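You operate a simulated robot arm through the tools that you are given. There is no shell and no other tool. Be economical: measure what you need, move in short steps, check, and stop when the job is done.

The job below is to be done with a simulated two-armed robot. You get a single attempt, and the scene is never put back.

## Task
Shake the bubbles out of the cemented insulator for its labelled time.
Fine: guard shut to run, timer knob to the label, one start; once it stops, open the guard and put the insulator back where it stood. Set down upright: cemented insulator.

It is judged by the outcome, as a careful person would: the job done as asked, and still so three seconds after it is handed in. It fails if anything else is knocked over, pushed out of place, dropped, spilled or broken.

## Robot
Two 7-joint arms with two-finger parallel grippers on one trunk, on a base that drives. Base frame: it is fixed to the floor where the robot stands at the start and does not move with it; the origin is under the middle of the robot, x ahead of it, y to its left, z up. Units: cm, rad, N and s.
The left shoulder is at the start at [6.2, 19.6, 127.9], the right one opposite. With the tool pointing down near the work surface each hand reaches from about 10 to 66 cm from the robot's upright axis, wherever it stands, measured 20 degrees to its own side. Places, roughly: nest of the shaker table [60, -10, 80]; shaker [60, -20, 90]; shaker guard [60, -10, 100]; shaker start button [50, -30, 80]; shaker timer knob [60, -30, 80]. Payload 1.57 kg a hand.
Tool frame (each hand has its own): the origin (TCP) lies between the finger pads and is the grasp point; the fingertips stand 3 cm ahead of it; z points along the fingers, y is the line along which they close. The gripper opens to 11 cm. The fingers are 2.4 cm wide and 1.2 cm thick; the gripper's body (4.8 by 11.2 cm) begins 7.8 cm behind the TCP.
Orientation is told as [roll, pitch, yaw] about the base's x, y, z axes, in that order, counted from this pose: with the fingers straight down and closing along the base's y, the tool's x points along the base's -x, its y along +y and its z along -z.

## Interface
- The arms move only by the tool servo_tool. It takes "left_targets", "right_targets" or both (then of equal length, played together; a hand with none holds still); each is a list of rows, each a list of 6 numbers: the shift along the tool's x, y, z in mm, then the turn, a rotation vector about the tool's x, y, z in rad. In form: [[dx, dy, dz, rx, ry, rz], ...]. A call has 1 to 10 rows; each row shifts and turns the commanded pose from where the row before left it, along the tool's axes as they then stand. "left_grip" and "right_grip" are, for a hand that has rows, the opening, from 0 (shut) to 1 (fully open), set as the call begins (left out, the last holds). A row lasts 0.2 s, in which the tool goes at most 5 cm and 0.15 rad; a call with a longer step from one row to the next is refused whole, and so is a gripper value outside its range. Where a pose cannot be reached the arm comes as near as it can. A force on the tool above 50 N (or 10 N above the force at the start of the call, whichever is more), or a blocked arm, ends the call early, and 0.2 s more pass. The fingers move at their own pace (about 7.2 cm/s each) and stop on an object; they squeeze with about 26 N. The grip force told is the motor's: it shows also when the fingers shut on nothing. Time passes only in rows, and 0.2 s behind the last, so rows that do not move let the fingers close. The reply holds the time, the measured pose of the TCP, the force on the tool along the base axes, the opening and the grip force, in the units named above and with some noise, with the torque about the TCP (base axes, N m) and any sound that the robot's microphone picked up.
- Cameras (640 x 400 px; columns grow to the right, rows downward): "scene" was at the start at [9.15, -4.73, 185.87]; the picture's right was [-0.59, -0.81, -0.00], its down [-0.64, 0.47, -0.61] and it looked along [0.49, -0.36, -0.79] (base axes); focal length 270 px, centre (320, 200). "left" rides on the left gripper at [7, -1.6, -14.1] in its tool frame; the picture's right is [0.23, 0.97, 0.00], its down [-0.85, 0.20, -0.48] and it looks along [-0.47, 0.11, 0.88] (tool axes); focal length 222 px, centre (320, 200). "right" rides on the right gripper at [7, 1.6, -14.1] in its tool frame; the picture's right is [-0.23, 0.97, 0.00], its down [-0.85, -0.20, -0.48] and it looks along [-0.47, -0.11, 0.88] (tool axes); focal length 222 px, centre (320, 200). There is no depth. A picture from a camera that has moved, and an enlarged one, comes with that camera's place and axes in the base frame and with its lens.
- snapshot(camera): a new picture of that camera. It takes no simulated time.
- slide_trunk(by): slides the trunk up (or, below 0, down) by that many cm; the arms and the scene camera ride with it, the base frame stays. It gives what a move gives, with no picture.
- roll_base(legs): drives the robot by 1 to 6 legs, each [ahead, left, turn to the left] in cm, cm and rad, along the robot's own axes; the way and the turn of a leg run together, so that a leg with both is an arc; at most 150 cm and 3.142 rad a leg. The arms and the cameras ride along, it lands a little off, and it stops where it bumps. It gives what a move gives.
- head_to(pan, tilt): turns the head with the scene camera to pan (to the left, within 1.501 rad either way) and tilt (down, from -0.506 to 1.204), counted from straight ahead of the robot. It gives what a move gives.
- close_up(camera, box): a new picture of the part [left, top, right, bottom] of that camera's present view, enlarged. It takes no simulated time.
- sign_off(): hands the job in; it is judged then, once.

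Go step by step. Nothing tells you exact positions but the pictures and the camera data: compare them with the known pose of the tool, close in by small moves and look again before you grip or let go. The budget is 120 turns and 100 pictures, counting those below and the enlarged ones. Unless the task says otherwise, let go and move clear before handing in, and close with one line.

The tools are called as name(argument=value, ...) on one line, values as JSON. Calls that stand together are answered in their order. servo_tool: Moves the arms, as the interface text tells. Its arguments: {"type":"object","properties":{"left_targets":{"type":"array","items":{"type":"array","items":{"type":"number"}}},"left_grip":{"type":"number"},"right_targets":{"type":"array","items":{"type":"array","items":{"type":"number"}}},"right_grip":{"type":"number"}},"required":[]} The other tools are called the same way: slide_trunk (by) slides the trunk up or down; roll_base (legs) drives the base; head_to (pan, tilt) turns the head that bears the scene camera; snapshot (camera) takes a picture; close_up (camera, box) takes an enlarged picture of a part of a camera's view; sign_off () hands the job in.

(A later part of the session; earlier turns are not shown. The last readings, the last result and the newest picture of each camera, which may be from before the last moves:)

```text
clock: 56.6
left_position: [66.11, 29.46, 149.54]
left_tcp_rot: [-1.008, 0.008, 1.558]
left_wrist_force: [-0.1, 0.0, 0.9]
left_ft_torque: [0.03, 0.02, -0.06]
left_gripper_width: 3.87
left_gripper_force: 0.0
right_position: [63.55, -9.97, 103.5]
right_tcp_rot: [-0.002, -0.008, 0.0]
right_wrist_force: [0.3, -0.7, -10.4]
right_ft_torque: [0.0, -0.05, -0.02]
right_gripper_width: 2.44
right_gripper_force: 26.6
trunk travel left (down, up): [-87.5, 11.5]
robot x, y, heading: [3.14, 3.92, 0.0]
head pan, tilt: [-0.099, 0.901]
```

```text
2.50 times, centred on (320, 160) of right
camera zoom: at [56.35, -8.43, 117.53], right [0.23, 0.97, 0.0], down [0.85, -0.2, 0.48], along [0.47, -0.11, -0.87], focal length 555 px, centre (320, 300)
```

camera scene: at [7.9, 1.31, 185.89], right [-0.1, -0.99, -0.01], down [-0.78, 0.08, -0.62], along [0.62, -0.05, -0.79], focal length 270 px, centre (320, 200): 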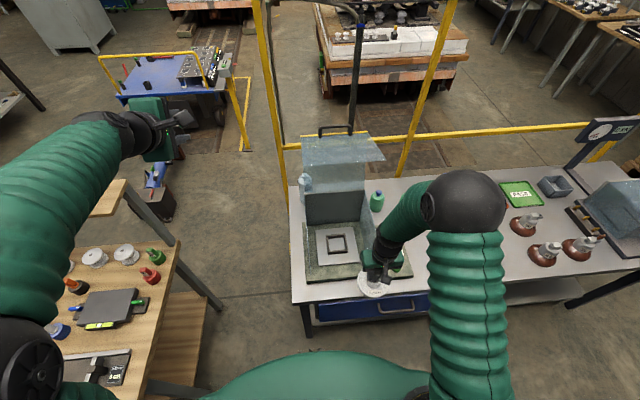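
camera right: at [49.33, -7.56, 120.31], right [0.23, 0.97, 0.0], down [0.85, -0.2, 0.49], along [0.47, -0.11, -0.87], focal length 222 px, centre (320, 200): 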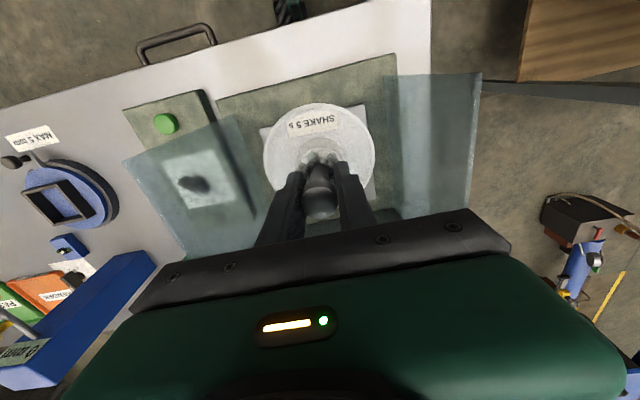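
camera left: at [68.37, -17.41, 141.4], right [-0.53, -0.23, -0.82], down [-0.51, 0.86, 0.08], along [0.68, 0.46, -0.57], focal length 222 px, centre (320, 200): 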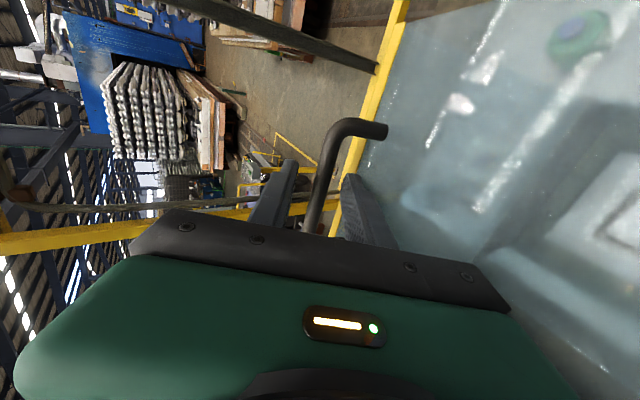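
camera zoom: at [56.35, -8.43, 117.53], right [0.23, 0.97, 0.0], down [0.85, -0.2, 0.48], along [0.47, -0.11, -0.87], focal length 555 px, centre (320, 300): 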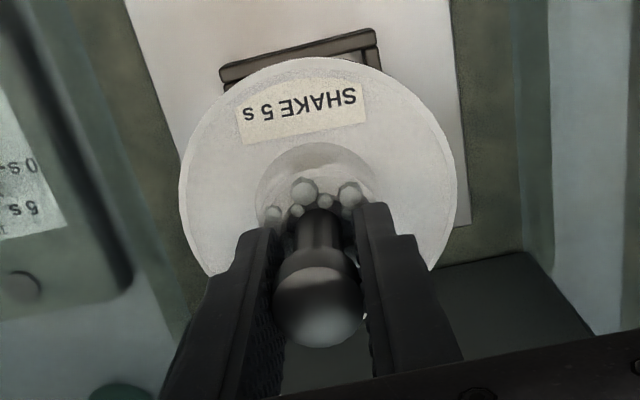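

The nest centre is now refined to (62.95,-10.15), with a frame about 8.4 cm across outside. I'll nudge 5 mm and lower gently until contact.

servo_tool(right_targets=[[4, -2, 0, 0, 0, 0], [0, 0, 10, 0, 0, 0], [0, 0, 0, 0, 0, 0]])

close_up(camera="scene", box=[310, 210, 380, 280])

```text
clock: 57.4
left_position: [65.98, 29.26, 149.6]
left_tcp_rot: [-1.006, 0.009, 1.559]
left_wrist_force: [0.2, -0.3, -0.1]
left_ft_torque: [-0.04, 0.0, 0.03]
left_gripper_width: 3.85
left_gripper_force: 0.1
right_position: [63.14, -10.36, 102.37]
right_tcp_rot: [-0.004, -0.005, 0.0]
right_wrist_force: [-0.4, -1.2, -11.1]
right_ft_torque: [0.0, -0.05, -0.01]
right_gripper_width: 2.44
right_gripper_force: 25.9
trunk travel left (down, up): [-87.5, 11.5]
robot x, y, heading: [2.99, 3.5, 0.003]
head pan, tilt: [-0.099, 0.901]
```

```text
5.71 times, centred on (345, 245) of scene
camera zoom: at [14.01, 3.02, 185.9], right [-0.1, -0.99, 0.0], down [-0.78, 0.08, -0.62], along [0.61, -0.06, -0.79], focal length 1544 px, centre (177, -57)
```

zoom: 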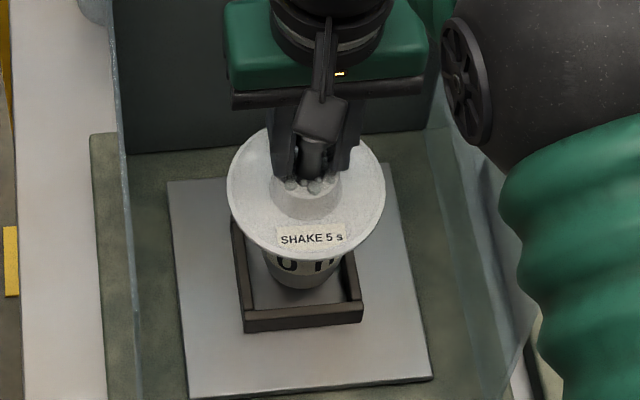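

servo_tool(right_targets=[[0, 0, 6, 0, 0, 0], [0, 0, 6, 0, 0, 0], [0, 0, 5, 0, 0, 0], [0, 0, 0, 0, 0, 0]])

servo_tool(right_targets=[[0, 0, 3, 0, 0, 0], [0, 0, 3, 0, 0, 0], [0, 0, 3, 0, 0, 0], [0, 0, 0, 0, 0, 0]])

close_up(camera="scene", box=[310, 210, 380, 280])

```text
clock: 58.4
left_position: [66.01, 29.35, 149.49]
left_tcp_rot: [-1.008, 0.009, 1.557]
left_wrist_force: [0.1, 0.5, 0.1]
left_ft_torque: [-0.02, 0.06, 0.01]
left_gripper_width: 3.84
left_gripper_force: 0.0
right_position: [63.15, -10.25, 100.72]
right_tcp_rot: [-0.005, -0.006, 0.001]
right_wrist_force: [0.1, 0.1, -9.9]
right_ft_torque: [0.0, -0.01, 0.01]
right_gripper_width: 2.41
right_gripper_force: 26.2
trunk travel left (down, up): [-87.5, 11.5]
robot x, y, heading: [2.7, 4.04, -0.004]
head pan, tilt: [-0.099, 0.901]
```

```text
clock: 59.4
left_position: [65.85, 29.31, 149.52]
left_tcp_rot: [-1.008, 0.009, 1.559]
left_wrist_force: [-0.5, 0.1, -0.2]
left_ft_torque: [-0.01, -0.02, 0.01]
left_gripper_width: 3.86
left_gripper_force: 0.1
right_position: [63.18, -10.31, 100.02]
right_tcp_rot: [-0.004, -0.008, 0.0]
right_wrist_force: [-1.7, -1.1, 4.7]
right_ft_torque: [0.2, 0.15, 0.0]
right_gripper_width: 2.41
right_gripper_force: 25.3
trunk travel left (down, up): [-87.5, 11.5]
robot x, y, heading: [2.7, 4.13, 0.003]
head pan, tilt: [-0.099, 0.901]
```

```text
5.71 times, centred on (345, 245) of scene
camera zoom: at [13.63, 3.07, 185.95], right [-0.1, -0.99, 0.0], down [-0.78, 0.08, -0.62], along [0.62, -0.06, -0.79], focal length 1544 px, centre (177, -57)
```

zoom: 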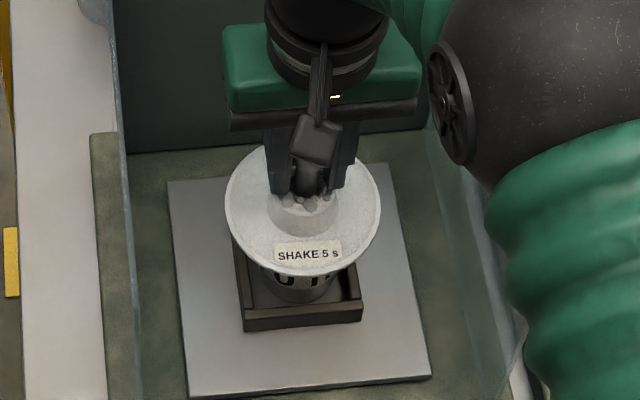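

It's seated in the nest with contact at TCP z≈100. I'll release, rise just clear of the pin and withdraw toward the front.

servo_tool(right_targets=[[0, 0, -1, 0, 0, 0], [0, 0, 0, 0, 0, 0], [0, 0, 0, 0, 0, 0], [0, 0, 0, 0, 0, 0]], right_grip=0.45)

servo_tool(right_targets=[[0, 0, -15, 0, 0, 0], [0, 0, -25, 0, 0, 0], [0, 0, -30, 0, 0, 0], [20, 0, 0, 0, 0, 0], [40, 0, 0, 0, 0, 0], [45, 0, 0, 0, 0, 0], [45, 0, 0, 0, 0, 0], [45, -10, 0, 0, 0, 0], [20, -30, 0, 0, 0, 0]])

close_up(camera="scene", box=[260, 100, 440, 290])

```text
clock: 60.4
left_position: [65.91, 29.29, 149.49]
left_tcp_rot: [-1.007, 0.009, 1.559]
left_wrist_force: [0.5, -0.4, 0.4]
left_ft_torque: [-0.02, 0.01, 0.01]
left_gripper_width: 3.83
left_gripper_force: 0.1
right_position: [62.98, -10.24, 99.92]
right_tcp_rot: [-0.004, -0.007, -0.001]
right_wrist_force: [-1.4, -0.2, -0.2]
right_ft_torque: [-0.02, 0.01, 0.0]
right_gripper_width: 4.96
right_gripper_force: 0.0
trunk travel left (down, up): [-87.5, 11.5]
robot x, y, heading: [2.73, 3.81, -0.005]
head pan, tilt: [-0.099, 0.901]
```

```text
clock: 62.4
left_position: [65.83, 29.24, 149.69]
left_tcp_rot: [-1.006, 0.007, 1.559]
left_wrist_force: [0.4, -0.6, -0.3]
left_ft_torque: [0.02, 0.02, 0.01]
left_gripper_width: 3.84
left_gripper_force: 0.0
right_position: [41.42, -14.37, 107.04]
right_tcp_rot: [-0.003, -0.009, 0.001]
right_wrist_force: [-0.3, 0.4, 0.2]
right_ft_torque: [0.0, -0.02, -0.01]
right_gripper_width: 4.94
right_gripper_force: 0.1
trunk travel left (down, up): [-87.5, 11.5]
robot x, y, heading: [2.84, 3.83, 0.001]
head pan, tilt: [-0.099, 0.901]
```

```text
2.11 times, centred on (350, 195) of scene
camera zoom: at [13.48, 2.9, 185.94], right [-0.1, -0.99, 0.0], down [-0.78, 0.08, -0.62], along [0.62, -0.06, -0.78], focal length 569 px, centre (257, 210)
```

zoom: 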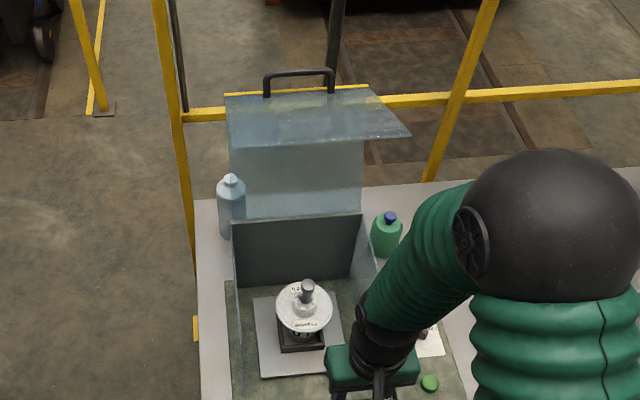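

The insulator stands upright in the nest. I'll now move the robot back to where it released the lid, to close the guard with the left hand.

roll_base(legs=[[-6, 0, 0], [0, -30, 0]])

servo_tool(left_targets=[[40, 0, 0, 0, 0, 0], [40, 0, 20, 0, 0, 0], [20, 0, 35, 0, 0, 0], [0, 10, 40, 0, 0, 0], [0, 10, 40, 0, 0, 0], [0, 0, 0, 0, 0, 0], [0, 0, 0, 0, 0, 0]], left_grip=0.42)

snapshot(camera="left")

snapshot(camera="scene")

```text
clock: 65.0
left_position: [59.71, 0.86, 149.33]
left_tcp_rot: [-1.005, 0.018, 1.564]
left_wrist_force: [-0.4, 0.2, 0.1]
left_ft_torque: [0.02, 0.01, -0.04]
left_gripper_width: 3.83
left_gripper_force: 0.1
right_position: [35.58, -43.36, 107.15]
right_tcp_rot: [-0.014, -0.009, 0.005]
right_wrist_force: [-0.2, 0.1, 0.7]
right_ft_torque: [-0.02, -0.02, 0.0]
right_gripper_width: 4.98
right_gripper_force: 0.0
trunk travel left (down, up): [-87.5, 11.5]
robot x, y, heading: [-3.51, -26.44, 0.002]
head pan, tilt: [-0.099, 0.901]
```

```text
clock: 66.6
left_position: [69.47, -11.41, 141.03]
left_tcp_rot: [-1.012, 0.007, 1.564]
left_wrist_force: [0.0, -0.5, -0.3]
left_ft_torque: [0.03, 0.0, 0.05]
left_gripper_width: 4.62
left_gripper_force: 0.2
right_position: [35.33, -44.63, 106.99]
right_tcp_rot: [-0.001, -0.011, 0.004]
right_wrist_force: [0.2, -0.2, -0.2]
right_ft_torque: [0.01, -0.04, 0.02]
right_gripper_width: 4.93
right_gripper_force: 0.0
trunk travel left (down, up): [-87.5, 11.5]
robot x, y, heading: [-3.44, -26.13, 0.001]
head pan, tilt: [-0.099, 0.901]
```

```text
29 pictures are left
camera left: at [58.29, -18.28, 149.87], right [-0.52, -0.23, -0.82], down [-0.51, 0.86, 0.08], along [0.69, 0.46, -0.56], focal length 222 px, centre (320, 200)
```

left: 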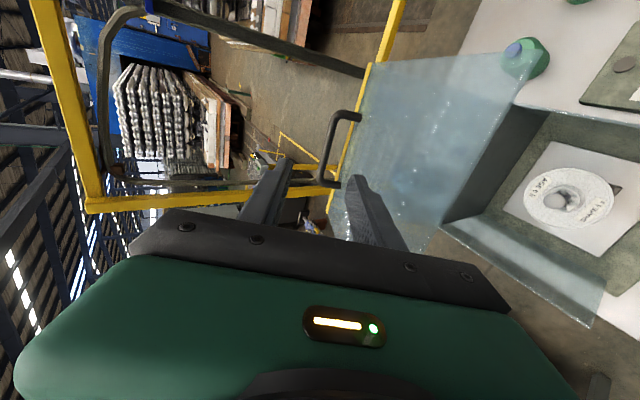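

```text
28 pictures are left
camera scene: at [7.39, -27.96, 185.94], right [-0.1, -1.0, 0.0], down [-0.78, 0.08, -0.62], along [0.62, -0.06, -0.78], focal length 270 px, centre (320, 200)
```

scene: 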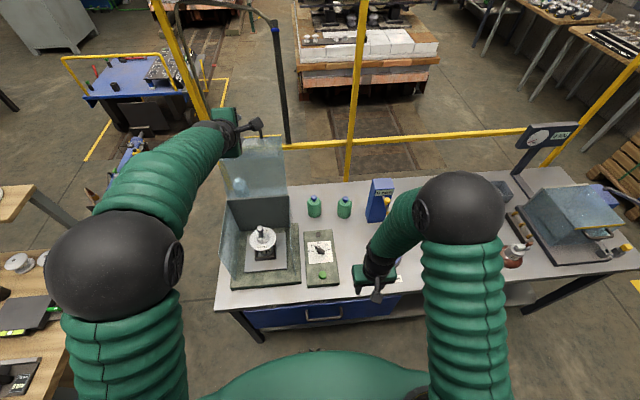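

servo_tool(left_targets=[[-7, 19, 0, 0, 0, 0], [0, 0, 35, 0, 0, 0], [0, 0, 35, 0, 0, 0], [0, 0, 30, 0, 0, 0], [0, 0, 0, 0, 0, 0]])

close_up(camera="left", box=[200, 60, 460, 260])

```text
clock: 67.8
left_position: [77.08, -10.34, 133.84]
left_tcp_rot: [-1.011, 0.008, 1.563]
left_wrist_force: [-2.6, -2.4, 10.5]
left_ft_torque: [0.18, 0.89, 0.25]
left_gripper_width: 4.58
left_gripper_force: 0.1
right_position: [35.14, -44.46, 107.0]
right_tcp_rot: [-0.001, -0.013, 0.005]
right_wrist_force: [0.7, -0.6, -0.3]
right_ft_torque: [-0.02, 0.0, 0.01]
right_gripper_width: 4.94
right_gripper_force: 0.0
trunk travel left (down, up): [-87.5, 11.5]
robot x, y, heading: [-3.21, -26.61, 0.004]
head pan, tilt: [-0.099, 0.901]
```

```text
2.00 times, centred on (330, 160) of left
camera zoom: at [65.91, -17.28, 142.76], right [-0.52, -0.23, -0.82], down [-0.51, 0.86, 0.08], along [0.69, 0.46, -0.56], focal length 444 px, centre (300, 280)
```

zoom: 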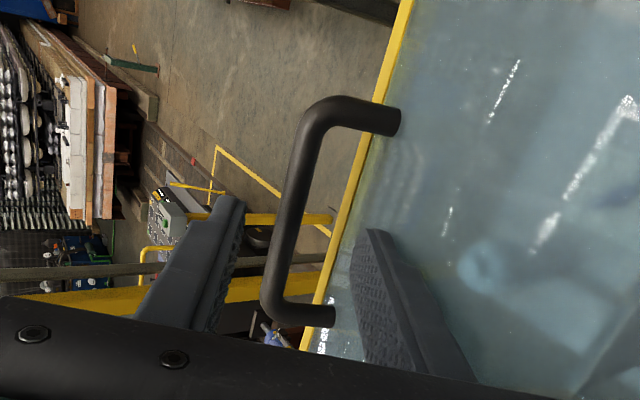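

servo_tool(left_targets=[[0, -4, 0, 0, 0, 0], [0, 0, 0, 0, 0, 0], [0, 0, 10, 0, 0, 0], [0, 0, 12, 0, 0, 0], [0, 0, 0, 0, 0, 0]], left_grip=0.3)

close_up(camera="left", box=[200, 60, 460, 260])

```text
clock: 69.0
left_position: [79.49, -10.3, 132.99]
left_tcp_rot: [-1.009, 0.008, 1.564]
left_wrist_force: [0.2, 0.4, -1.0]
left_ft_torque: [-0.02, 0.03, -0.03]
left_gripper_width: 3.31
left_gripper_force: 0.0
right_position: [35.38, -44.35, 107.11]
right_tcp_rot: [-0.004, -0.01, 0.005]
right_wrist_force: [-0.6, 0.3, 0.4]
right_ft_torque: [0.0, 0.01, 0.02]
right_gripper_width: 4.97
right_gripper_force: 0.0
trunk travel left (down, up): [-87.5, 11.5]
robot x, y, heading: [-2.82, -26.24, -0.001]
head pan, tilt: [-0.099, 0.901]
```

```text
2.00 times, centred on (330, 160) of left
camera zoom: at [68.25, -17.14, 141.9], right [-0.52, -0.23, -0.82], down [-0.51, 0.86, 0.08], along [0.69, 0.46, -0.56], focal length 444 px, centre (300, 280)
```

zoom: 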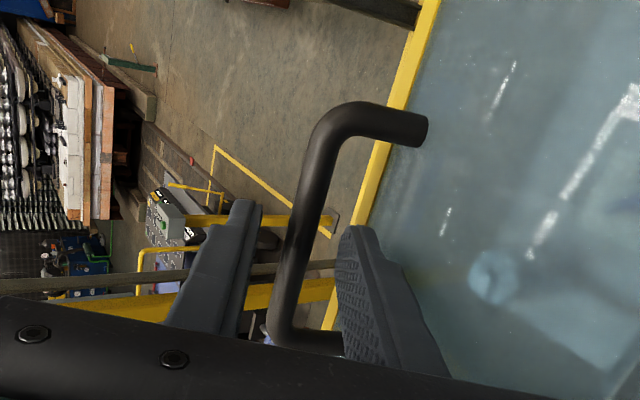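

servo_tool(left_targets=[[0, 0, 0, 0, 0, 0], [0, 0, 0, 0, 0, 0], [0, 0, 0, 0, 0, 0], [0, 0, 0, 0, 0, 0]], left_grip=0)

roll_base(legs=[[-4, 0, 0], [-4, 0, 0]])

```text
clock: 70.0
left_position: [79.4, -10.29, 132.91]
left_tcp_rot: [-1.008, 0.011, 1.562]
left_wrist_force: [-0.5, 0.4, 0.9]
left_ft_torque: [0.15, 0.03, -0.39]
left_gripper_width: 1.18
left_gripper_force: 29.3
right_position: [35.41, -44.36, 106.94]
right_tcp_rot: [-0.003, -0.01, 0.005]
right_wrist_force: [-0.4, 1.4, 0.3]
right_ft_torque: [0.02, -0.01, 0.02]
right_gripper_width: 4.93
right_gripper_force: 0.0
trunk travel left (down, up): [-87.5, 11.5]
robot x, y, heading: [-3.23, -26.44, 0.001]
head pan, tilt: [-0.099, 0.901]
```

```text
clock: 71.4
left_position: [71.72, -10.31, 133.65]
left_tcp_rot: [-1.024, 0.009, 1.564]
left_wrist_force: [1.2, 3.7, 36.4]
left_ft_torque: [-0.09, -0.78, -0.61]
left_gripper_width: 1.21
left_gripper_force: 29.2
right_position: [27.56, -44.42, 107.0]
right_tcp_rot: [-0.002, -0.008, 0.007]
right_wrist_force: [0.1, -0.2, 0.1]
right_ft_torque: [0.0, 0.09, -0.02]
right_gripper_width: 4.93
right_gripper_force: 0.1
trunk travel left (down, up): [-87.5, 11.5]
robot x, y, heading: [-11.25, -26.45, 0.004]
head pan, tilt: [-0.099, 0.901]
```

servo_tool(left_targets=[[0, -4, -3, 0, 0, 0], [0, 0, 0, 0, 0, 0]])

roll_base(legs=[[-3, 0, 0]])

```text
clock: 72.0
left_position: [71.68, -10.32, 133.76]
left_tcp_rot: [-1.017, 0.012, 1.562]
left_wrist_force: [-2.2, 1.3, -12.2]
left_ft_torque: [0.43, 0.28, -0.11]
left_gripper_width: 1.18
left_gripper_force: 29.3
right_position: [27.49, -44.15, 106.89]
right_tcp_rot: [-0.004, -0.008, 0.006]
right_wrist_force: [-0.1, 0.1, 0.5]
right_ft_torque: [-0.03, 0.0, -0.03]
right_gripper_width: 4.95
right_gripper_force: 0.1
trunk travel left (down, up): [-87.5, 11.5]
robot x, y, heading: [-11.45, -26.45, 0.004]
head pan, tilt: [-0.099, 0.901]
```

```text
clock: 72.8
left_position: [69.37, -10.29, 133.83]
left_tcp_rot: [-1.021, 0.011, 1.566]
left_wrist_force: [3.5, 1.4, -16.6]
left_ft_torque: [0.17, 0.23, -0.49]
left_gripper_width: 1.18
left_gripper_force: 28.7
right_position: [25.02, -44.46, 106.79]
right_tcp_rot: [-0.004, -0.004, 0.005]
right_wrist_force: [0.2, -0.2, 0.7]
right_ft_torque: [-0.01, 0.04, 0.01]
right_gripper_width: 4.93
right_gripper_force: 0.1
trunk travel left (down, up): [-87.5, 11.5]
robot x, y, heading: [-14.23, -26.54, -0.0]
head pan, tilt: [-0.099, 0.901]
```

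Now I'll lower the lid back along its arc.

servo_tool(left_targets=[[0, 18.1, -17.5, 0, 0, 0], [0, 18.8, -17.2, 0, 0, 0], [0, 20.3, -15.3, 0, 0, 0], [0, 0, 0, 0, 0, 0]])

servo_tool(left_targets=[[0, 21.8, -13.4, 0, 0, 0], [0, 23, -11.2, 0, 0, 0], [0, 23.8, -9, 0, 0, 0], [0, 0, 0, 0, 0, 0]])

```text
clock: 73.8
left_position: [61.43, -10.31, 131.87]
left_tcp_rot: [-1.024, 0.012, 1.564]
left_wrist_force: [5.7, -1.0, -21.4]
left_ft_torque: [0.13, 0.48, -0.58]
left_gripper_width: 1.17
left_gripper_force: 29.3
right_position: [24.29, -44.38, 107.1]
right_tcp_rot: [-0.003, -0.01, 0.004]
right_wrist_force: [0.3, 0.6, -0.9]
right_ft_torque: [-0.01, 0.01, 0.03]
right_gripper_width: 4.93
right_gripper_force: 0.1
trunk travel left (down, up): [-87.5, 11.5]
robot x, y, heading: [-14.04, -26.53, -0.002]
head pan, tilt: [-0.099, 0.901]
```

```text
clock: 74.8
left_position: [54.85, -10.21, 127.88]
left_tcp_rot: [-1.027, 0.009, 1.567]
left_wrist_force: [-0.6, -0.2, 0.3]
left_ft_torque: [0.0, 0.0, 0.02]
left_gripper_width: 0.02
left_gripper_force: 21.4
right_position: [24.2, -44.41, 107.03]
right_tcp_rot: [-0.003, -0.011, 0.006]
right_wrist_force: [0.1, 0.1, -0.3]
right_ft_torque: [0.01, 0.04, 0.0]
right_gripper_width: 4.95
right_gripper_force: 0.0
trunk travel left (down, up): [-87.5, 11.5]
robot x, y, heading: [-14.27, -26.31, 0.001]
head pan, tilt: [-0.099, 0.901]
```

The bar slipped out of the fingers. I'll look at where the lid is before doing anything else.

close_up(camera="scene", box=[190, 60, 380, 290])

snapshot(camera="left")

```text
1.74 times, centred on (285, 175) of scene
camera zoom: at [-2.94, -27.17, 185.89], right [-0.1, -1.0, 0.0], down [-0.78, 0.08, -0.62], along [0.61, -0.06, -0.79], focal length 470 px, centre (381, 244)
```

zoom: 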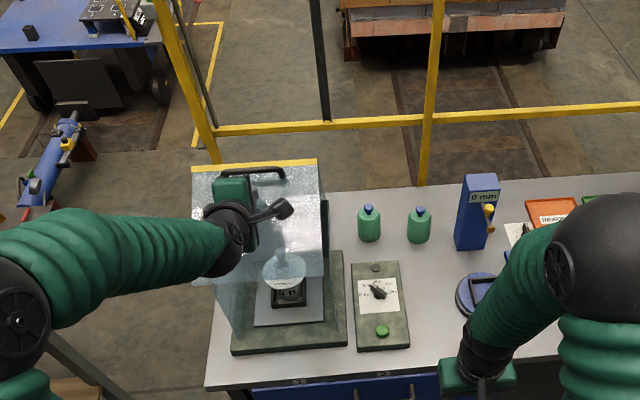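

```text
24 pictures are left
camera left: at [43.47, -17.14, 136.63], right [-0.5, -0.23, -0.83], down [-0.51, 0.86, 0.07], along [0.7, 0.46, -0.55], focal length 222 px, centre (320, 200)
```

left: 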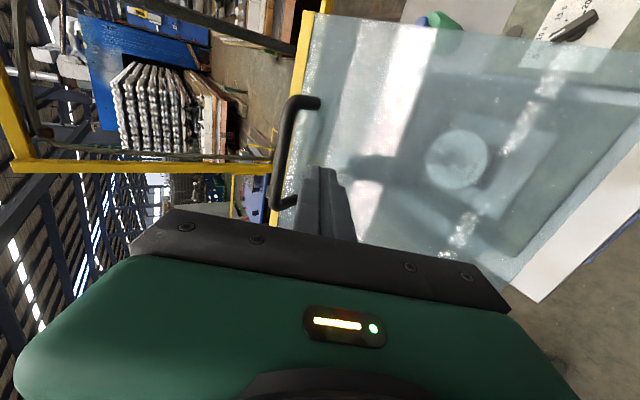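

The hinge holds by friction, so the lid stayed at about 65° and nothing was harmed. The bar lies about 3.3 cm above and 5 cm ahead of the TCP, so I'll re-approach it.

servo_tool(left_targets=[[0, 0, -30, 0, 0, 0], [0, -30, 0, 0, 0, 0], [0, -4, 0, 0, 0, 0], [0, 0, 25, 0, 0, 0], [0, 0, 20, 0, 0, 0], [0, 0, 0, 0, 0, 0]], left_grip=0.42)

close_up(camera="left", box=[200, 60, 460, 260])

```text
clock: 76.2
left_position: [57.47, -10.23, 130.31]
left_tcp_rot: [-1.03, 0.009, 1.567]
left_wrist_force: [-0.5, 0.4, -0.4]
left_ft_torque: [0.01, 0.01, 0.0]
left_gripper_width: 4.63
left_gripper_force: 0.0
right_position: [24.08, -44.36, 107.25]
right_tcp_rot: [-0.003, -0.014, 0.006]
right_wrist_force: [0.6, 0.1, -0.5]
right_ft_torque: [0.01, 0.03, -0.01]
right_gripper_width: 4.97
right_gripper_force: 0.0
trunk travel left (down, up): [-87.5, 11.5]
robot x, y, heading: [-14.5, -26.26, 0.004]
head pan, tilt: [-0.099, 0.901]
```

```text
2.00 times, centred on (330, 160) of left
camera zoom: at [46.13, -17.22, 138.96], right [-0.5, -0.23, -0.83], down [-0.51, 0.86, 0.07], along [0.7, 0.46, -0.55], focal length 444 px, centre (300, 280)
```

zoom: 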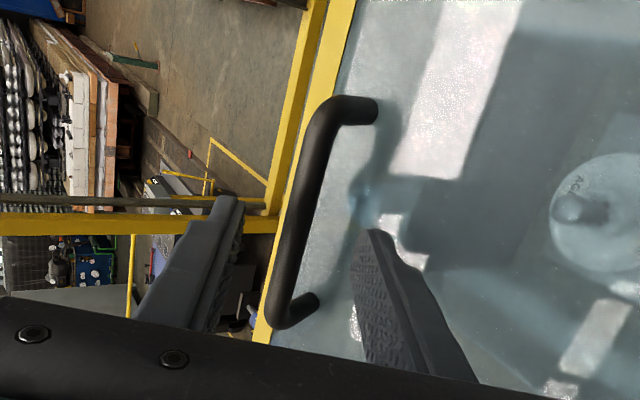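

servo_tool(left_targets=[[0, -4, 0, -0.15, 0, 0], [0, -4, 0, -0.15, 0, 0], [0, 0, 0, 0, 0, 0], [0, 0, 8, 0, 0, 0], [0, 0, 8, 0, 0, 0], [0, 0, 0, 0, 0, 0]], left_grip=0.35)

close_up(camera="left", box=[200, 60, 460, 260])

```text
clock: 77.6
left_position: [58.95, -10.44, 129.96]
left_tcp_rot: [-0.731, 0.009, 1.567]
left_wrist_force: [0.0, 0.2, 0.3]
left_ft_torque: [-0.01, -0.03, 0.04]
left_gripper_width: 3.85
left_gripper_force: 0.0
right_position: [23.96, -44.55, 107.13]
right_tcp_rot: [-0.003, -0.015, 0.005]
right_wrist_force: [0.0, -0.3, -0.8]
right_ft_torque: [0.01, -0.01, -0.03]
right_gripper_width: 4.9
right_gripper_force: 0.2
trunk travel left (down, up): [-87.5, 11.5]
robot x, y, heading: [-14.58, -26.34, 0.004]
head pan, tilt: [-0.099, 0.901]
```

```text
2.00 times, centred on (330, 160) of left
camera zoom: at [50.71, -17.34, 141.49], right [-0.73, -0.23, -0.65], down [-0.46, 0.86, 0.22], along [0.51, 0.46, -0.73], focal length 444 px, centre (300, 280)
```

zoom: 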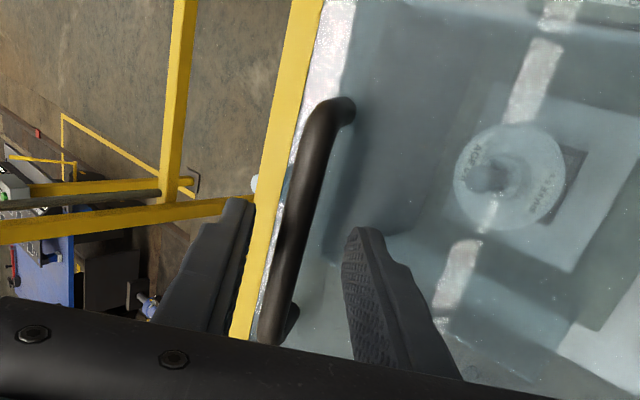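

servo_tool(left_targets=[[0, 0, 6, 0, 0, 0], [0, 0, 6, 0, 0, 0], [0, 0, 6, 0, 0, 0], [0, 0, 0, 0, 0, 0]])

close_up(camera="left", box=[200, 60, 460, 260])

```text
clock: 78.6
left_position: [59.84, -10.42, 128.66]
left_tcp_rot: [-0.733, 0.009, 1.566]
left_wrist_force: [-4.4, 2.6, 3.6]
left_ft_torque: [0.1, 0.22, 0.04]
left_gripper_width: 3.91
left_gripper_force: 0.9
right_position: [23.76, -44.48, 107.3]
right_tcp_rot: [-0.004, -0.015, 0.005]
right_wrist_force: [0.2, -0.2, 0.3]
right_ft_torque: [-0.01, 0.03, 0.01]
right_gripper_width: 4.95
right_gripper_force: 0.1
trunk travel left (down, up): [-87.5, 11.5]
robot x, y, heading: [-14.22, -26.73, 0.001]
head pan, tilt: [-0.099, 0.901]
```

```text
2.00 times, centred on (330, 160) of left
camera zoom: at [51.68, -17.24, 140.22], right [-0.73, -0.23, -0.65], down [-0.46, 0.86, 0.21], along [0.51, 0.46, -0.73], focal length 444 px, centre (300, 280)
```

zoom: 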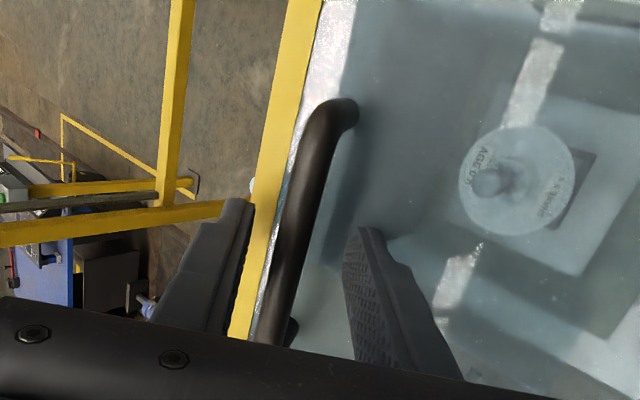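

The fingertips touch the pane, so the bar is deep between the fingers. I'll back off slightly, grip, and lower the first part of the arc.

servo_tool(left_targets=[[0, 0, -5, 0, 0, 0], [0, 0, 0, 0, 0, 0], [0, 0, 0, 0, 0, 0], [0, 0, 0, 0, 0, 0]], left_grip=0)

servo_tool(left_targets=[[0, 25.3, -3.4, -0.07, 0, 0]])

```text
clock: 79.6
left_position: [59.79, -10.39, 128.8]
left_tcp_rot: [-0.727, 0.009, 1.564]
left_wrist_force: [0.7, 0.5, -5.2]
left_ft_torque: [0.21, 0.05, -0.06]
left_gripper_width: 1.16
left_gripper_force: 29.6
right_position: [24.07, -44.33, 107.1]
right_tcp_rot: [-0.002, -0.012, 0.005]
right_wrist_force: [1.0, -0.2, -0.7]
right_ft_torque: [0.03, 0.01, 0.0]
right_gripper_width: 4.94
right_gripper_force: 0.0
trunk travel left (down, up): [-87.5, 11.5]
robot x, y, heading: [-14.03, -26.76, 0.003]
head pan, tilt: [-0.099, 0.901]
```

```text
clock: 80.0
left_position: [57.98, -10.3, 127.41]
left_tcp_rot: [-0.661, 0.007, 1.565]
left_wrist_force: [1.3, 0.3, -1.7]
left_ft_torque: [0.25, -0.1, -0.1]
left_gripper_width: 1.15
left_gripper_force: 28.5
right_position: [24.01, -44.35, 107.13]
right_tcp_rot: [-0.004, -0.013, 0.004]
right_wrist_force: [-0.3, -0.8, 0.2]
right_ft_torque: [0.02, -0.02, 0.0]
right_gripper_width: 4.98
right_gripper_force: 0.0
trunk travel left (down, up): [-87.5, 11.5]
robot x, y, heading: [-14.29, -26.64, 0.003]
head pan, tilt: [-0.099, 0.901]
```

servo_tool(left_targets=[[0, 25.5, 0.9, 0.083, 0, 0], [0, 25.6, 1.2, 0.083, 0, 0], [0, 25.5, 1.6, 0.083, 0, 0], [0, 0, 0, 0, 0, 0]])

servo_tool(left_targets=[[0, 25.5, 1.9, 0.083, 0, 0], [0, 25.5, 2.2, 0.083, 0, 0], [0, 0, 0, 0, 0, 0]])

```text
clock: 81.0
left_position: [52.37, -10.31, 121.96]
left_tcp_rot: [-0.911, 0.009, 1.567]
left_wrist_force: [-2.2, 1.0, -4.6]
left_ft_torque: [0.13, 0.14, -0.54]
left_gripper_width: 1.17
left_gripper_force: 28.3
right_position: [23.88, -44.34, 107.12]
right_tcp_rot: [-0.004, -0.013, 0.005]
right_wrist_force: [0.3, 0.1, -0.5]
right_ft_torque: [-0.02, 0.0, -0.03]
right_gripper_width: 4.94
right_gripper_force: 0.0
trunk travel left (down, up): [-87.5, 11.5]
robot x, y, heading: [-14.23, -26.42, 0.006]
head pan, tilt: [-0.099, 0.901]
```

```text
clock: 81.8
left_position: [49.73, -10.49, 117.58]
left_tcp_rot: [-1.077, 0.013, 1.565]
left_wrist_force: [-5.5, 3.1, -1.6]
left_ft_torque: [0.39, 0.04, -0.3]
left_gripper_width: 1.18
left_gripper_force: 29.2
right_position: [23.86, -44.31, 107.2]
right_tcp_rot: [-0.004, -0.015, 0.005]
right_wrist_force: [0.5, 0.2, -0.4]
right_ft_torque: [-0.02, 0.02, -0.02]
right_gripper_width: 4.97
right_gripper_force: 0.2
trunk travel left (down, up): [-87.5, 11.5]
robot x, y, heading: [-14.02, -25.96, 0.002]
head pan, tilt: [-0.099, 0.901]
```

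Low forces, and the bar is still held. I'll continue down.

servo_tool(left_targets=[[0, 25.5, 2.5, 0.083, 0, 0], [0, 25.4, 2.8, 0.083, 0, 0], [0, 25.3, 3.2, 0.083, 0, 0], [0, 0, 0, 0, 0, 0]])

servo_tool(left_targets=[[0, 25, 3.4, 0.083, 0, 0], [0, 22, 3.5, 0.083, 0, 0], [0, 0, 0, 0, 0, 0]])

close_up(camera="scene", box=[190, 100, 350, 290])

```text
clock: 82.8
left_position: [47.3, -10.44, 110.22]
left_tcp_rot: [-1.324, 0.009, 1.566]
left_wrist_force: [-7.7, -3.3, -3.8]
left_ft_torque: [0.35, 0.07, -0.52]
left_gripper_width: 1.15
left_gripper_force: 28.5
right_position: [23.87, -44.51, 107.03]
right_tcp_rot: [-0.001, -0.014, 0.006]
right_wrist_force: [-0.4, 0.2, -0.4]
right_ft_torque: [-0.01, -0.03, 0.02]
right_gripper_width: 4.96
right_gripper_force: 0.1
trunk travel left (down, up): [-87.5, 11.5]
robot x, y, heading: [-14.33, -26.69, 0.002]
head pan, tilt: [-0.099, 0.901]
```

```text
clock: 83.6
left_position: [47.04, -10.37, 105.55]
left_tcp_rot: [-1.492, 0.009, 1.567]
left_wrist_force: [-18.4, -3.0, -4.9]
left_ft_torque: [0.51, 0.03, 0.0]
left_gripper_width: 1.18
left_gripper_force: 29.3
right_position: [23.73, -44.42, 107.24]
right_tcp_rot: [-0.003, -0.016, 0.004]
right_wrist_force: [1.0, 0.0, 0.2]
right_ft_torque: [0.0, 0.0, -0.01]
right_gripper_width: 4.95
right_gripper_force: 0.1
trunk travel left (down, up): [-87.5, 11.5]
robot x, y, heading: [-14.47, -26.6, 0.003]
head pan, tilt: [-0.099, 0.901]
```

```text
2.11 times, centred on (270, 195) of scene
camera zoom: at [-4.05, -27.36, 185.95], right [-0.1, -1.0, 0.0], down [-0.78, 0.08, -0.62], along [0.62, -0.06, -0.78], focal length 569 px, centre (425, 210)
```

zoom: 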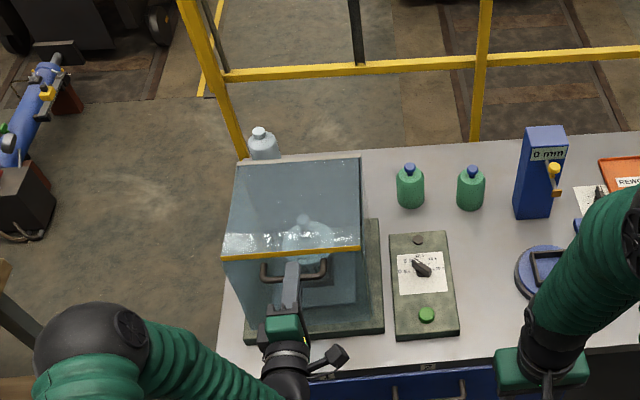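

servo_tool(left_targets=[[0, 10, -3, 0.04, 0, 0], [0, 10, -1, 0.04, 0, 0], [0, 8, 0, 0, 0, 0], [0, 5, 0, 0, 0, 0], [0, 0, 0, 0, 0, 0]])

```text
clock: 84.8
left_position: [47.08, -10.38, 102.51]
left_tcp_rot: [-1.58, 0.008, 1.569]
left_wrist_force: [25.4, 2.6, 19.6]
left_ft_torque: [0.53, -0.08, 0.01]
left_gripper_width: 1.19
left_gripper_force: 29.1
right_position: [24.18, -44.37, 107.02]
right_tcp_rot: [-0.003, -0.012, 0.005]
right_wrist_force: [-0.1, -0.8, 0.1]
right_ft_torque: [-0.04, -0.02, -0.01]
right_gripper_width: 4.92
right_gripper_force: 0.1
trunk travel left (down, up): [-87.5, 11.5]
robot x, y, heading: [-14.0, -26.18, 0.005]
head pan, tilt: [-0.099, 0.901]
```

The lid is seated: z is back at 102.5 with an upward reaction. I'll press slightly, release, and pull the left hand straight back.

servo_tool(left_targets=[[0, 2, 0, 0, 0, 0], [0, 0, 0, 0, 0, 0]])

servo_tool(left_targets=[[0, 0, 0, 0, 0, 0], [0, 0, 0, 0, 0, 0], [0, 0, -20, 0, 0, 0], [0, 0, -30, 0, 0, 0], [0, 0, -30, 0, 0, 0]], left_grip=0.42)

close_up(camera="scene", box=[190, 130, 350, 290])

```text
clock: 85.4
left_position: [46.8, -10.46, 102.29]
left_tcp_rot: [-1.582, 0.009, 1.567]
left_wrist_force: [22.6, 3.7, 30.2]
left_ft_torque: [0.42, -0.25, -0.3]
left_gripper_width: 1.19
left_gripper_force: 29.3
right_position: [24.01, -44.43, 107.28]
right_tcp_rot: [-0.003, -0.014, 0.006]
right_wrist_force: [0.4, -0.1, -0.2]
right_ft_torque: [0.02, 0.01, -0.01]
right_gripper_width: 4.95
right_gripper_force: 0.0
trunk travel left (down, up): [-87.5, 11.5]
robot x, y, heading: [-14.02, -26.67, 0.009]
head pan, tilt: [-0.099, 0.901]
```

```text
clock: 86.6
left_position: [38.48, -10.39, 101.99]
left_tcp_rot: [-1.574, 0.011, 1.566]
left_wrist_force: [-0.3, 0.4, -0.4]
left_ft_torque: [-0.04, 0.01, 0.02]
left_gripper_width: 4.63
left_gripper_force: 0.1
right_position: [24.02, -44.27, 107.15]
right_tcp_rot: [-0.005, -0.014, 0.008]
right_wrist_force: [-0.8, 0.5, -0.7]
right_ft_torque: [-0.02, -0.02, -0.01]
right_gripper_width: 4.95
right_gripper_force: 0.1
trunk travel left (down, up): [-87.5, 11.5]
robot x, y, heading: [-14.2, -26.23, 0.002]
head pan, tilt: [-0.099, 0.901]
```

```text
2.50 times, centred on (270, 210) of scene
camera zoom: at [-3.56, -27.15, 185.93], right [-0.1, -1.0, 0.0], down [-0.78, 0.08, -0.62], along [0.62, -0.06, -0.78], focal length 675 px, centre (445, 175)
```

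zoom: 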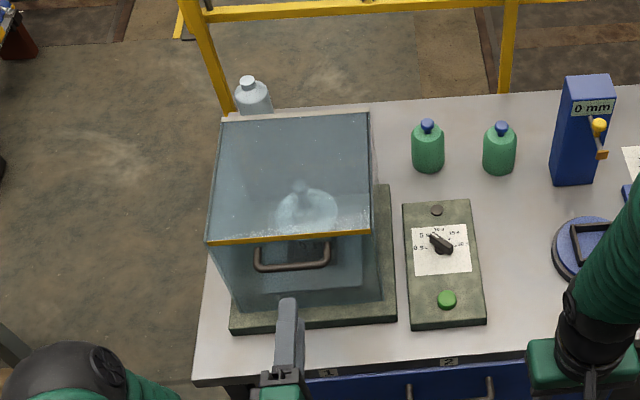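

Guard shut, knob at 5 s. I'll bring the right hand, fingers closed, over the green button at about (50.4,-32.9).

servo_tool(right_targets=[[-33, 14, 5, 0, 0, 0], [-33, 14, 5, 0, 0, 0], [-33, 14, 5, 0, 0, 0], [-33, 14, 5, 0, 0, 0], [-33, 14, 5, 0, 0, 0], [-33, 15, 5, 0, 0, 0], [-33, 15, 10, 0, 0, 0], [-33, 15, 15, 0, 0, 0], [0, 0, 20, 0, 0, 0], [0, 0, 0, 0, 0, 0]], right_grip=0)

close_up(camera="right", box=[200, 40, 440, 240])

```text
clock: 88.8
left_position: [38.48, -10.52, 101.84]
left_tcp_rot: [-1.571, 0.011, 1.565]
left_wrist_force: [-0.2, -0.5, -0.7]
left_ft_torque: [0.0, 0.0, -0.01]
left_gripper_width: 4.63
left_gripper_force: 0.0
right_position: [50.45, -32.59, 100.11]
right_tcp_rot: [-0.004, -0.014, 0.005]
right_wrist_force: [-0.7, -0.3, -0.8]
right_ft_torque: [-0.01, -0.01, -0.04]
right_gripper_width: 0.01
right_gripper_force: 21.6
trunk travel left (down, up): [-87.5, 11.5]
robot x, y, heading: [-14.05, -26.07, 0.002]
head pan, tilt: [-0.099, 0.901]
```

```text
2.00 times, centred on (320, 140) of right
camera zoom: at [43.21, -31.07, 114.06], right [0.22, 0.97, 0.0], down [0.85, -0.19, 0.49], along [0.48, -0.11, -0.87], focal length 444 px, centre (320, 320)
```

zoom: 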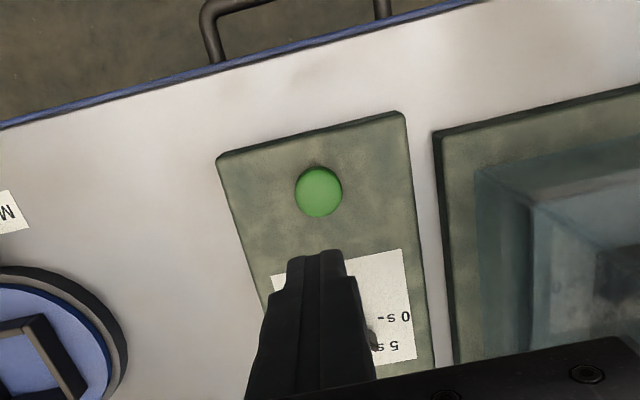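

Aligned over the button. I'll descend to just above it, then press gently.

servo_tool(right_targets=[[0, -2, 30, 0, 0, 0], [0, 0, 35, 0, 0, 0], [0, 0, 35, 0, 0, 0], [0, 0, 15, 0, 0, 0], [0, 0, 0, 0, 0, 0]])

servo_tool(right_targets=[[0, 0, 4, 0, 0, 0], [0, 0, 4, 0, 0, 0], [0, 0, 4, 0, 0, 0], [0, 0, 3, 0, 0, 0], [0, 0, 3, 0, 0, 0]])

```text
clock: 90.0
left_position: [38.59, -10.47, 101.93]
left_tcp_rot: [-1.57, 0.01, 1.566]
left_wrist_force: [1.1, -0.5, 0.5]
left_ft_torque: [0.0, 0.01, -0.02]
left_gripper_width: 4.62
left_gripper_force: 0.1
right_position: [48.44, -33.17, 89.26]
right_tcp_rot: [-0.004, -0.014, 0.005]
right_wrist_force: [-0.2, -0.8, -0.1]
right_ft_torque: [-0.01, 0.03, -0.01]
right_gripper_width: 0.0
right_gripper_force: 21.4
right hand out of reach, approached as far as the arm can: row 2, 3, 4
trunk travel left (down, up): [-87.5, 11.5]
robot x, y, heading: [-14.18, -26.34, 0.004]
head pan, tilt: [-0.099, 0.901]
```

```text
clock: 91.2
left_position: [38.52, -10.55, 101.92]
left_tcp_rot: [-1.572, 0.011, 1.564]
left_wrist_force: [0.7, 0.0, -0.3]
left_ft_torque: [0.04, 0.0, 0.02]
left_gripper_width: 4.64
left_gripper_force: 0.1
right_position: [47.96, -33.6, 87.81]
right_tcp_rot: [-0.002, -0.012, 0.005]
right_wrist_force: [0.2, 0.0, 0.0]
right_ft_torque: [-0.02, 0.0, 0.01]
right_gripper_width: 0.01
right_gripper_force: 21.6
right hand out of reach, approached as far as the arm can: row 3
trunk travel left (down, up): [-87.5, 11.5]
robot x, y, heading: [-14.29, -26.29, 0.001]
head pan, tilt: [-0.099, 0.901]
```

The reach is short from here. I'll lift, drive 4 cm forward (the open left fingers stay clear around the handle), and re-aim.

servo_tool(right_targets=[[0, 0, -40, 0, 0, 0], [0, 0, -20, 0, 0, 0]], left_targets=[[0, 0, -15, 0, 0, 0], [0, 0, -10, 0, 0, 0]])

roll_base(legs=[[5, 0, 0]])

servo_tool(right_targets=[[0, 0, 0, 0, 0, 0], [0, 0, 0, 0, 0, 0]])

```text
clock: 91.8
left_position: [36.09, -10.25, 102.06]
left_tcp_rot: [-1.573, 0.011, 1.566]
left_wrist_force: [0.1, -0.1, -0.2]
left_ft_torque: [0.02, 0.0, -0.03]
left_gripper_width: 4.6
left_gripper_force: 0.1
right_position: [47.9, -33.44, 93.97]
right_tcp_rot: [-0.005, -0.014, 0.004]
right_wrist_force: [-0.1, 0.1, -0.1]
right_ft_torque: [0.06, -0.03, 0.03]
right_gripper_width: 0.0
right_gripper_force: 21.2
trunk travel left (down, up): [-87.5, 11.5]
robot x, y, heading: [-14.51, -26.66, 0.001]
head pan, tilt: [-0.099, 0.901]
```

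```text
clock: 92.8
left_position: [40.27, -10.48, 102.43]
left_tcp_rot: [-1.58, 0.01, 1.567]
left_wrist_force: [-0.6, -0.3, 0.5]
left_ft_torque: [-0.01, -0.02, 0.03]
left_gripper_width: 4.65
left_gripper_force: 0.1
right_position: [52.1, -33.52, 94.43]
right_tcp_rot: [-0.005, -0.024, 0.006]
right_wrist_force: [-1.0, 0.1, 1.0]
right_ft_torque: [0.01, -0.06, 0.01]
right_gripper_width: 0.01
right_gripper_force: 21.7
trunk travel left (down, up): [-87.5, 11.5]
robot x, y, heading: [-9.29, -26.29, 0.0]
head pan, tilt: [-0.099, 0.901]
```

```text
clock: 93.4
left_position: [40.8, -10.35, 102.21]
left_tcp_rot: [-1.574, 0.011, 1.566]
left_wrist_force: [0.6, -0.7, -0.2]
left_ft_torque: [-0.01, -0.02, -0.04]
left_gripper_width: 4.63
left_gripper_force: 0.1
right_position: [52.55, -33.55, 94.12]
right_tcp_rot: [-0.004, -0.018, 0.004]
right_wrist_force: [0.0, 0.8, 1.2]
right_ft_torque: [-0.02, -0.04, 0.06]
right_gripper_width: 0.0
right_gripper_force: 21.7
trunk travel left (down, up): [-87.5, 11.5]
robot x, y, heading: [-8.96, -26.35, 0.001]
head pan, tilt: [-0.099, 0.901]
```

servo_tool(right_targets=[[22, 7, 0, 0, 0, 0], [0, 0, 30, 0, 0, 0], [0, 0, 25, 0, 0, 0], [0, 0, 0, 0, 0, 0]])

close_up(camera="right", box=[220, 60, 420, 220])

```text
clock: 94.4
left_position: [40.99, -10.42, 101.99]
left_tcp_rot: [-1.572, 0.012, 1.565]
left_wrist_force: [-0.5, -0.5, 0.5]
left_ft_torque: [0.0, -0.01, 0.0]
left_gripper_width: 4.61
left_gripper_force: 0.1
right_position: [50.79, -32.82, 88.5]
right_tcp_rot: [-0.003, -0.013, 0.004]
right_wrist_force: [-0.2, -0.7, -0.5]
right_ft_torque: [-0.02, -0.02, 0.0]
right_gripper_width: 0.0
right_gripper_force: 21.2
trunk travel left (down, up): [-87.5, 11.5]
robot x, y, heading: [-9.48, -26.3, 0.005]
head pan, tilt: [-0.099, 0.901]
```

```text
2.50 times, centred on (320, 140) of right
camera zoom: at [43.48, -31.23, 102.46], right [0.22, 0.97, 0.0], down [0.85, -0.19, 0.49], along [0.48, -0.11, -0.87], focal length 555 px, centre (320, 350)
```

zoom: 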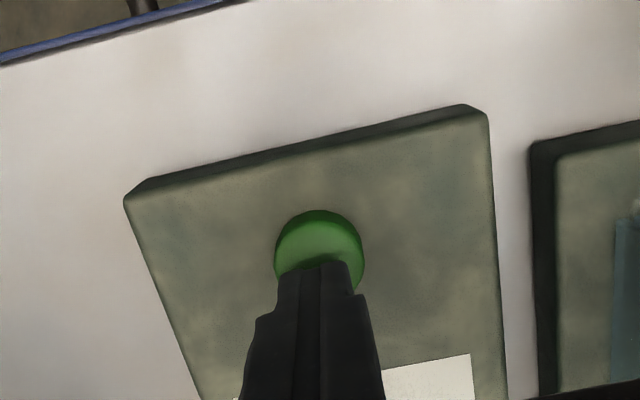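

servo_tool(right_targets=[[3, 0, 0, 0, 0, 0], [0, 0, 5, 0, 0, 0], [0, 0, 5, 0, 0, 0], [0, 0, 5, 0, 0, 0]])

```text
clock: 95.4
left_position: [41.01, -10.23, 102.0]
left_tcp_rot: [-1.572, 0.01, 1.566]
left_wrist_force: [-0.5, 0.7, 0.1]
left_ft_torque: [-0.03, -0.04, -0.03]
left_gripper_width: 4.62
left_gripper_force: 0.0
right_position: [50.52, -32.82, 86.89]
right_tcp_rot: [-0.005, -0.016, 0.004]
right_wrist_force: [0.7, 0.6, 3.5]
right_ft_torque: [0.01, 0.02, 0.04]
right_gripper_width: 0.0
right_gripper_force: 21.4
trunk travel left (down, up): [-87.5, 11.5]
robot x, y, heading: [-9.73, -26.46, 0.004]
head pan, tilt: [-0.099, 0.901]
heard: click
```

A click was heard, so the button is pressed. I'll lift off once and listen.

servo_tool(right_targets=[[0, 0, -15, 0, 0, 0], [0, 0, -30, 0, 0, 0], [0, 0, -30, 0, 0, 0], [0, 0, 0, 0, 0, 0]])

close_up(camera="scene", box=[190, 130, 380, 290])

```text
clock: 96.4
left_position: [41.02, -10.34, 101.94]
left_tcp_rot: [-1.574, 0.011, 1.566]
left_wrist_force: [-0.5, 0.9, -0.1]
left_ft_torque: [0.01, -0.01, 0.0]
left_gripper_width: 4.64
left_gripper_force: 0.1
right_position: [50.3, -32.99, 94.46]
right_tcp_rot: [-0.003, -0.014, 0.005]
right_wrist_force: [-0.5, -0.1, 0.5]
right_ft_torque: [-0.02, -0.01, -0.04]
right_gripper_width: 0.02
right_gripper_force: 21.6
trunk travel left (down, up): [-87.5, 11.5]
robot x, y, heading: [-9.21, -26.22, 0.003]
head pan, tilt: [-0.099, 0.901]
```

```text
2.50 times, centred on (285, 210) of scene
camera zoom: at [1.69, -27.08, 185.92], right [-0.1, -1.0, 0.0], down [-0.78, 0.08, -0.62], along [0.62, -0.06, -0.79], focal length 675 px, centre (408, 175)
```

zoom: 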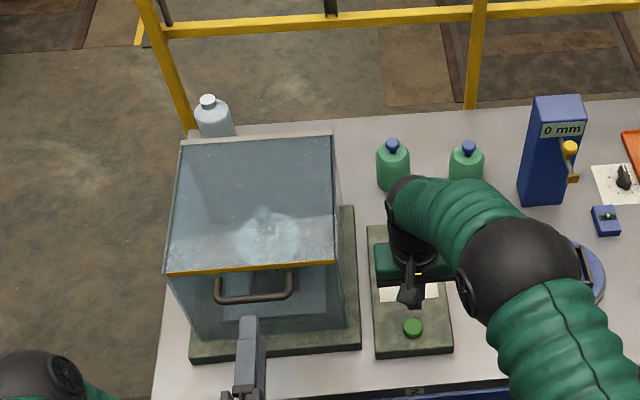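

servo_tool(right_targets=[[0, 0, 0, 0, 0, 0], [0, 0, 0, 0, 0, 0], [0, 0, 0, 0, 0, 0], [0, 0, 0, 0, 0, 0], [0, 0, 0, 0, 0, 0], [0, 0, 0, 0, 0, 0]])

close_up(camera="scene", box=[190, 130, 380, 290])

servo_tool(right_targets=[[0, 0, 0, 0, 0, 0], [0, 0, 0, 0, 0, 0], [0, 0, 0, 0, 0, 0], [0, 0, 0, 0, 0, 0], [0, 0, 0, 0, 0, 0], [0, 0, 0, 0, 0, 0], [0, 0, 0, 0, 0, 0], [0, 0, 0, 0, 0, 0], [0, 0, 0, 0, 0, 0], [0, 0, 0, 0, 0, 0]])

servo_tool(right_targets=[[0, 0, 0, 0, 0, 0], [0, 0, 0, 0, 0, 0], [0, 0, 0, 0, 0, 0], [0, 0, 0, 0, 0, 0], [0, 0, 0, 0, 0, 0], [0, 0, 0, 0, 0, 0], [0, 0, 0, 0, 0, 0], [0, 0, 0, 0, 0, 0], [0, 0, 0, 0, 0, 0], [0, 0, 0, 0, 0, 0]])

```text
clock: 97.8
left_position: [40.97, -10.33, 101.88]
left_tcp_rot: [-1.572, 0.011, 1.565]
left_wrist_force: [0.3, -0.1, -0.7]
left_ft_torque: [0.01, 0.02, 0.01]
left_gripper_width: 4.61
left_gripper_force: 0.2
right_position: [50.39, -32.94, 94.46]
right_tcp_rot: [-0.004, -0.015, 0.004]
right_wrist_force: [0.8, -0.3, -0.7]
right_ft_torque: [0.02, 0.0, -0.02]
right_gripper_width: 0.0
right_gripper_force: 21.2
trunk travel left (down, up): [-87.5, 11.5]
robot x, y, heading: [-9.32, -26.35, 0.003]
head pan, tilt: [-0.099, 0.901]
```

```text
2.50 times, centred on (285, 210) of scene
camera zoom: at [1.65, -27.08, 185.92], right [-0.1, -1.0, 0.0], down [-0.78, 0.08, -0.62], along [0.62, -0.06, -0.79], focal length 675 px, centre (408, 175)
```

zoom: 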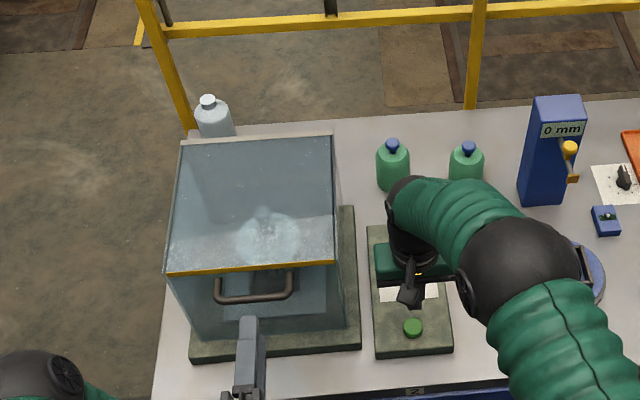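

```text
clock: 100.0
left_position: [40.97, -10.39, 101.92]
left_tcp_rot: [-1.573, 0.011, 1.567]
left_wrist_force: [0.0, 0.0, -0.7]
left_ft_torque: [0.01, 0.0, -0.03]
left_gripper_width: 4.61
left_gripper_force: 0.1
right_position: [50.38, -32.88, 94.51]
right_tcp_rot: [-0.003, -0.015, 0.005]
right_wrist_force: [-0.6, 0.4, 0.0]
right_ft_torque: [-0.05, -0.01, -0.01]
right_gripper_width: 0.01
right_gripper_force: 21.6
trunk travel left (down, up): [-87.5, 11.5]
robot x, y, heading: [-9.38, -26.4, -0.001]
head pan, tilt: [-0.099, 0.901]
```

```text
clock: 102.2
left_position: [41.05, -10.43, 101.95]
left_tcp_rot: [-1.573, 0.012, 1.567]
left_wrist_force: [0.0, 1.6, 0.6]
left_ft_torque: [-0.03, -0.02, 0.02]
left_gripper_width: 4.63
left_gripper_force: 0.1
right_position: [50.27, -32.98, 94.38]
right_tcp_rot: [-0.004, -0.014, 0.005]
right_wrist_force: [-0.5, -0.9, 0.4]
right_ft_torque: [0.0, -0.02, -0.01]
right_gripper_width: 0.03
right_gripper_force: 21.3
trunk travel left (down, up): [-87.5, 11.5]
robot x, y, heading: [-9.02, -26.34, 0.004]
head pan, tilt: [-0.099, 0.901]
```

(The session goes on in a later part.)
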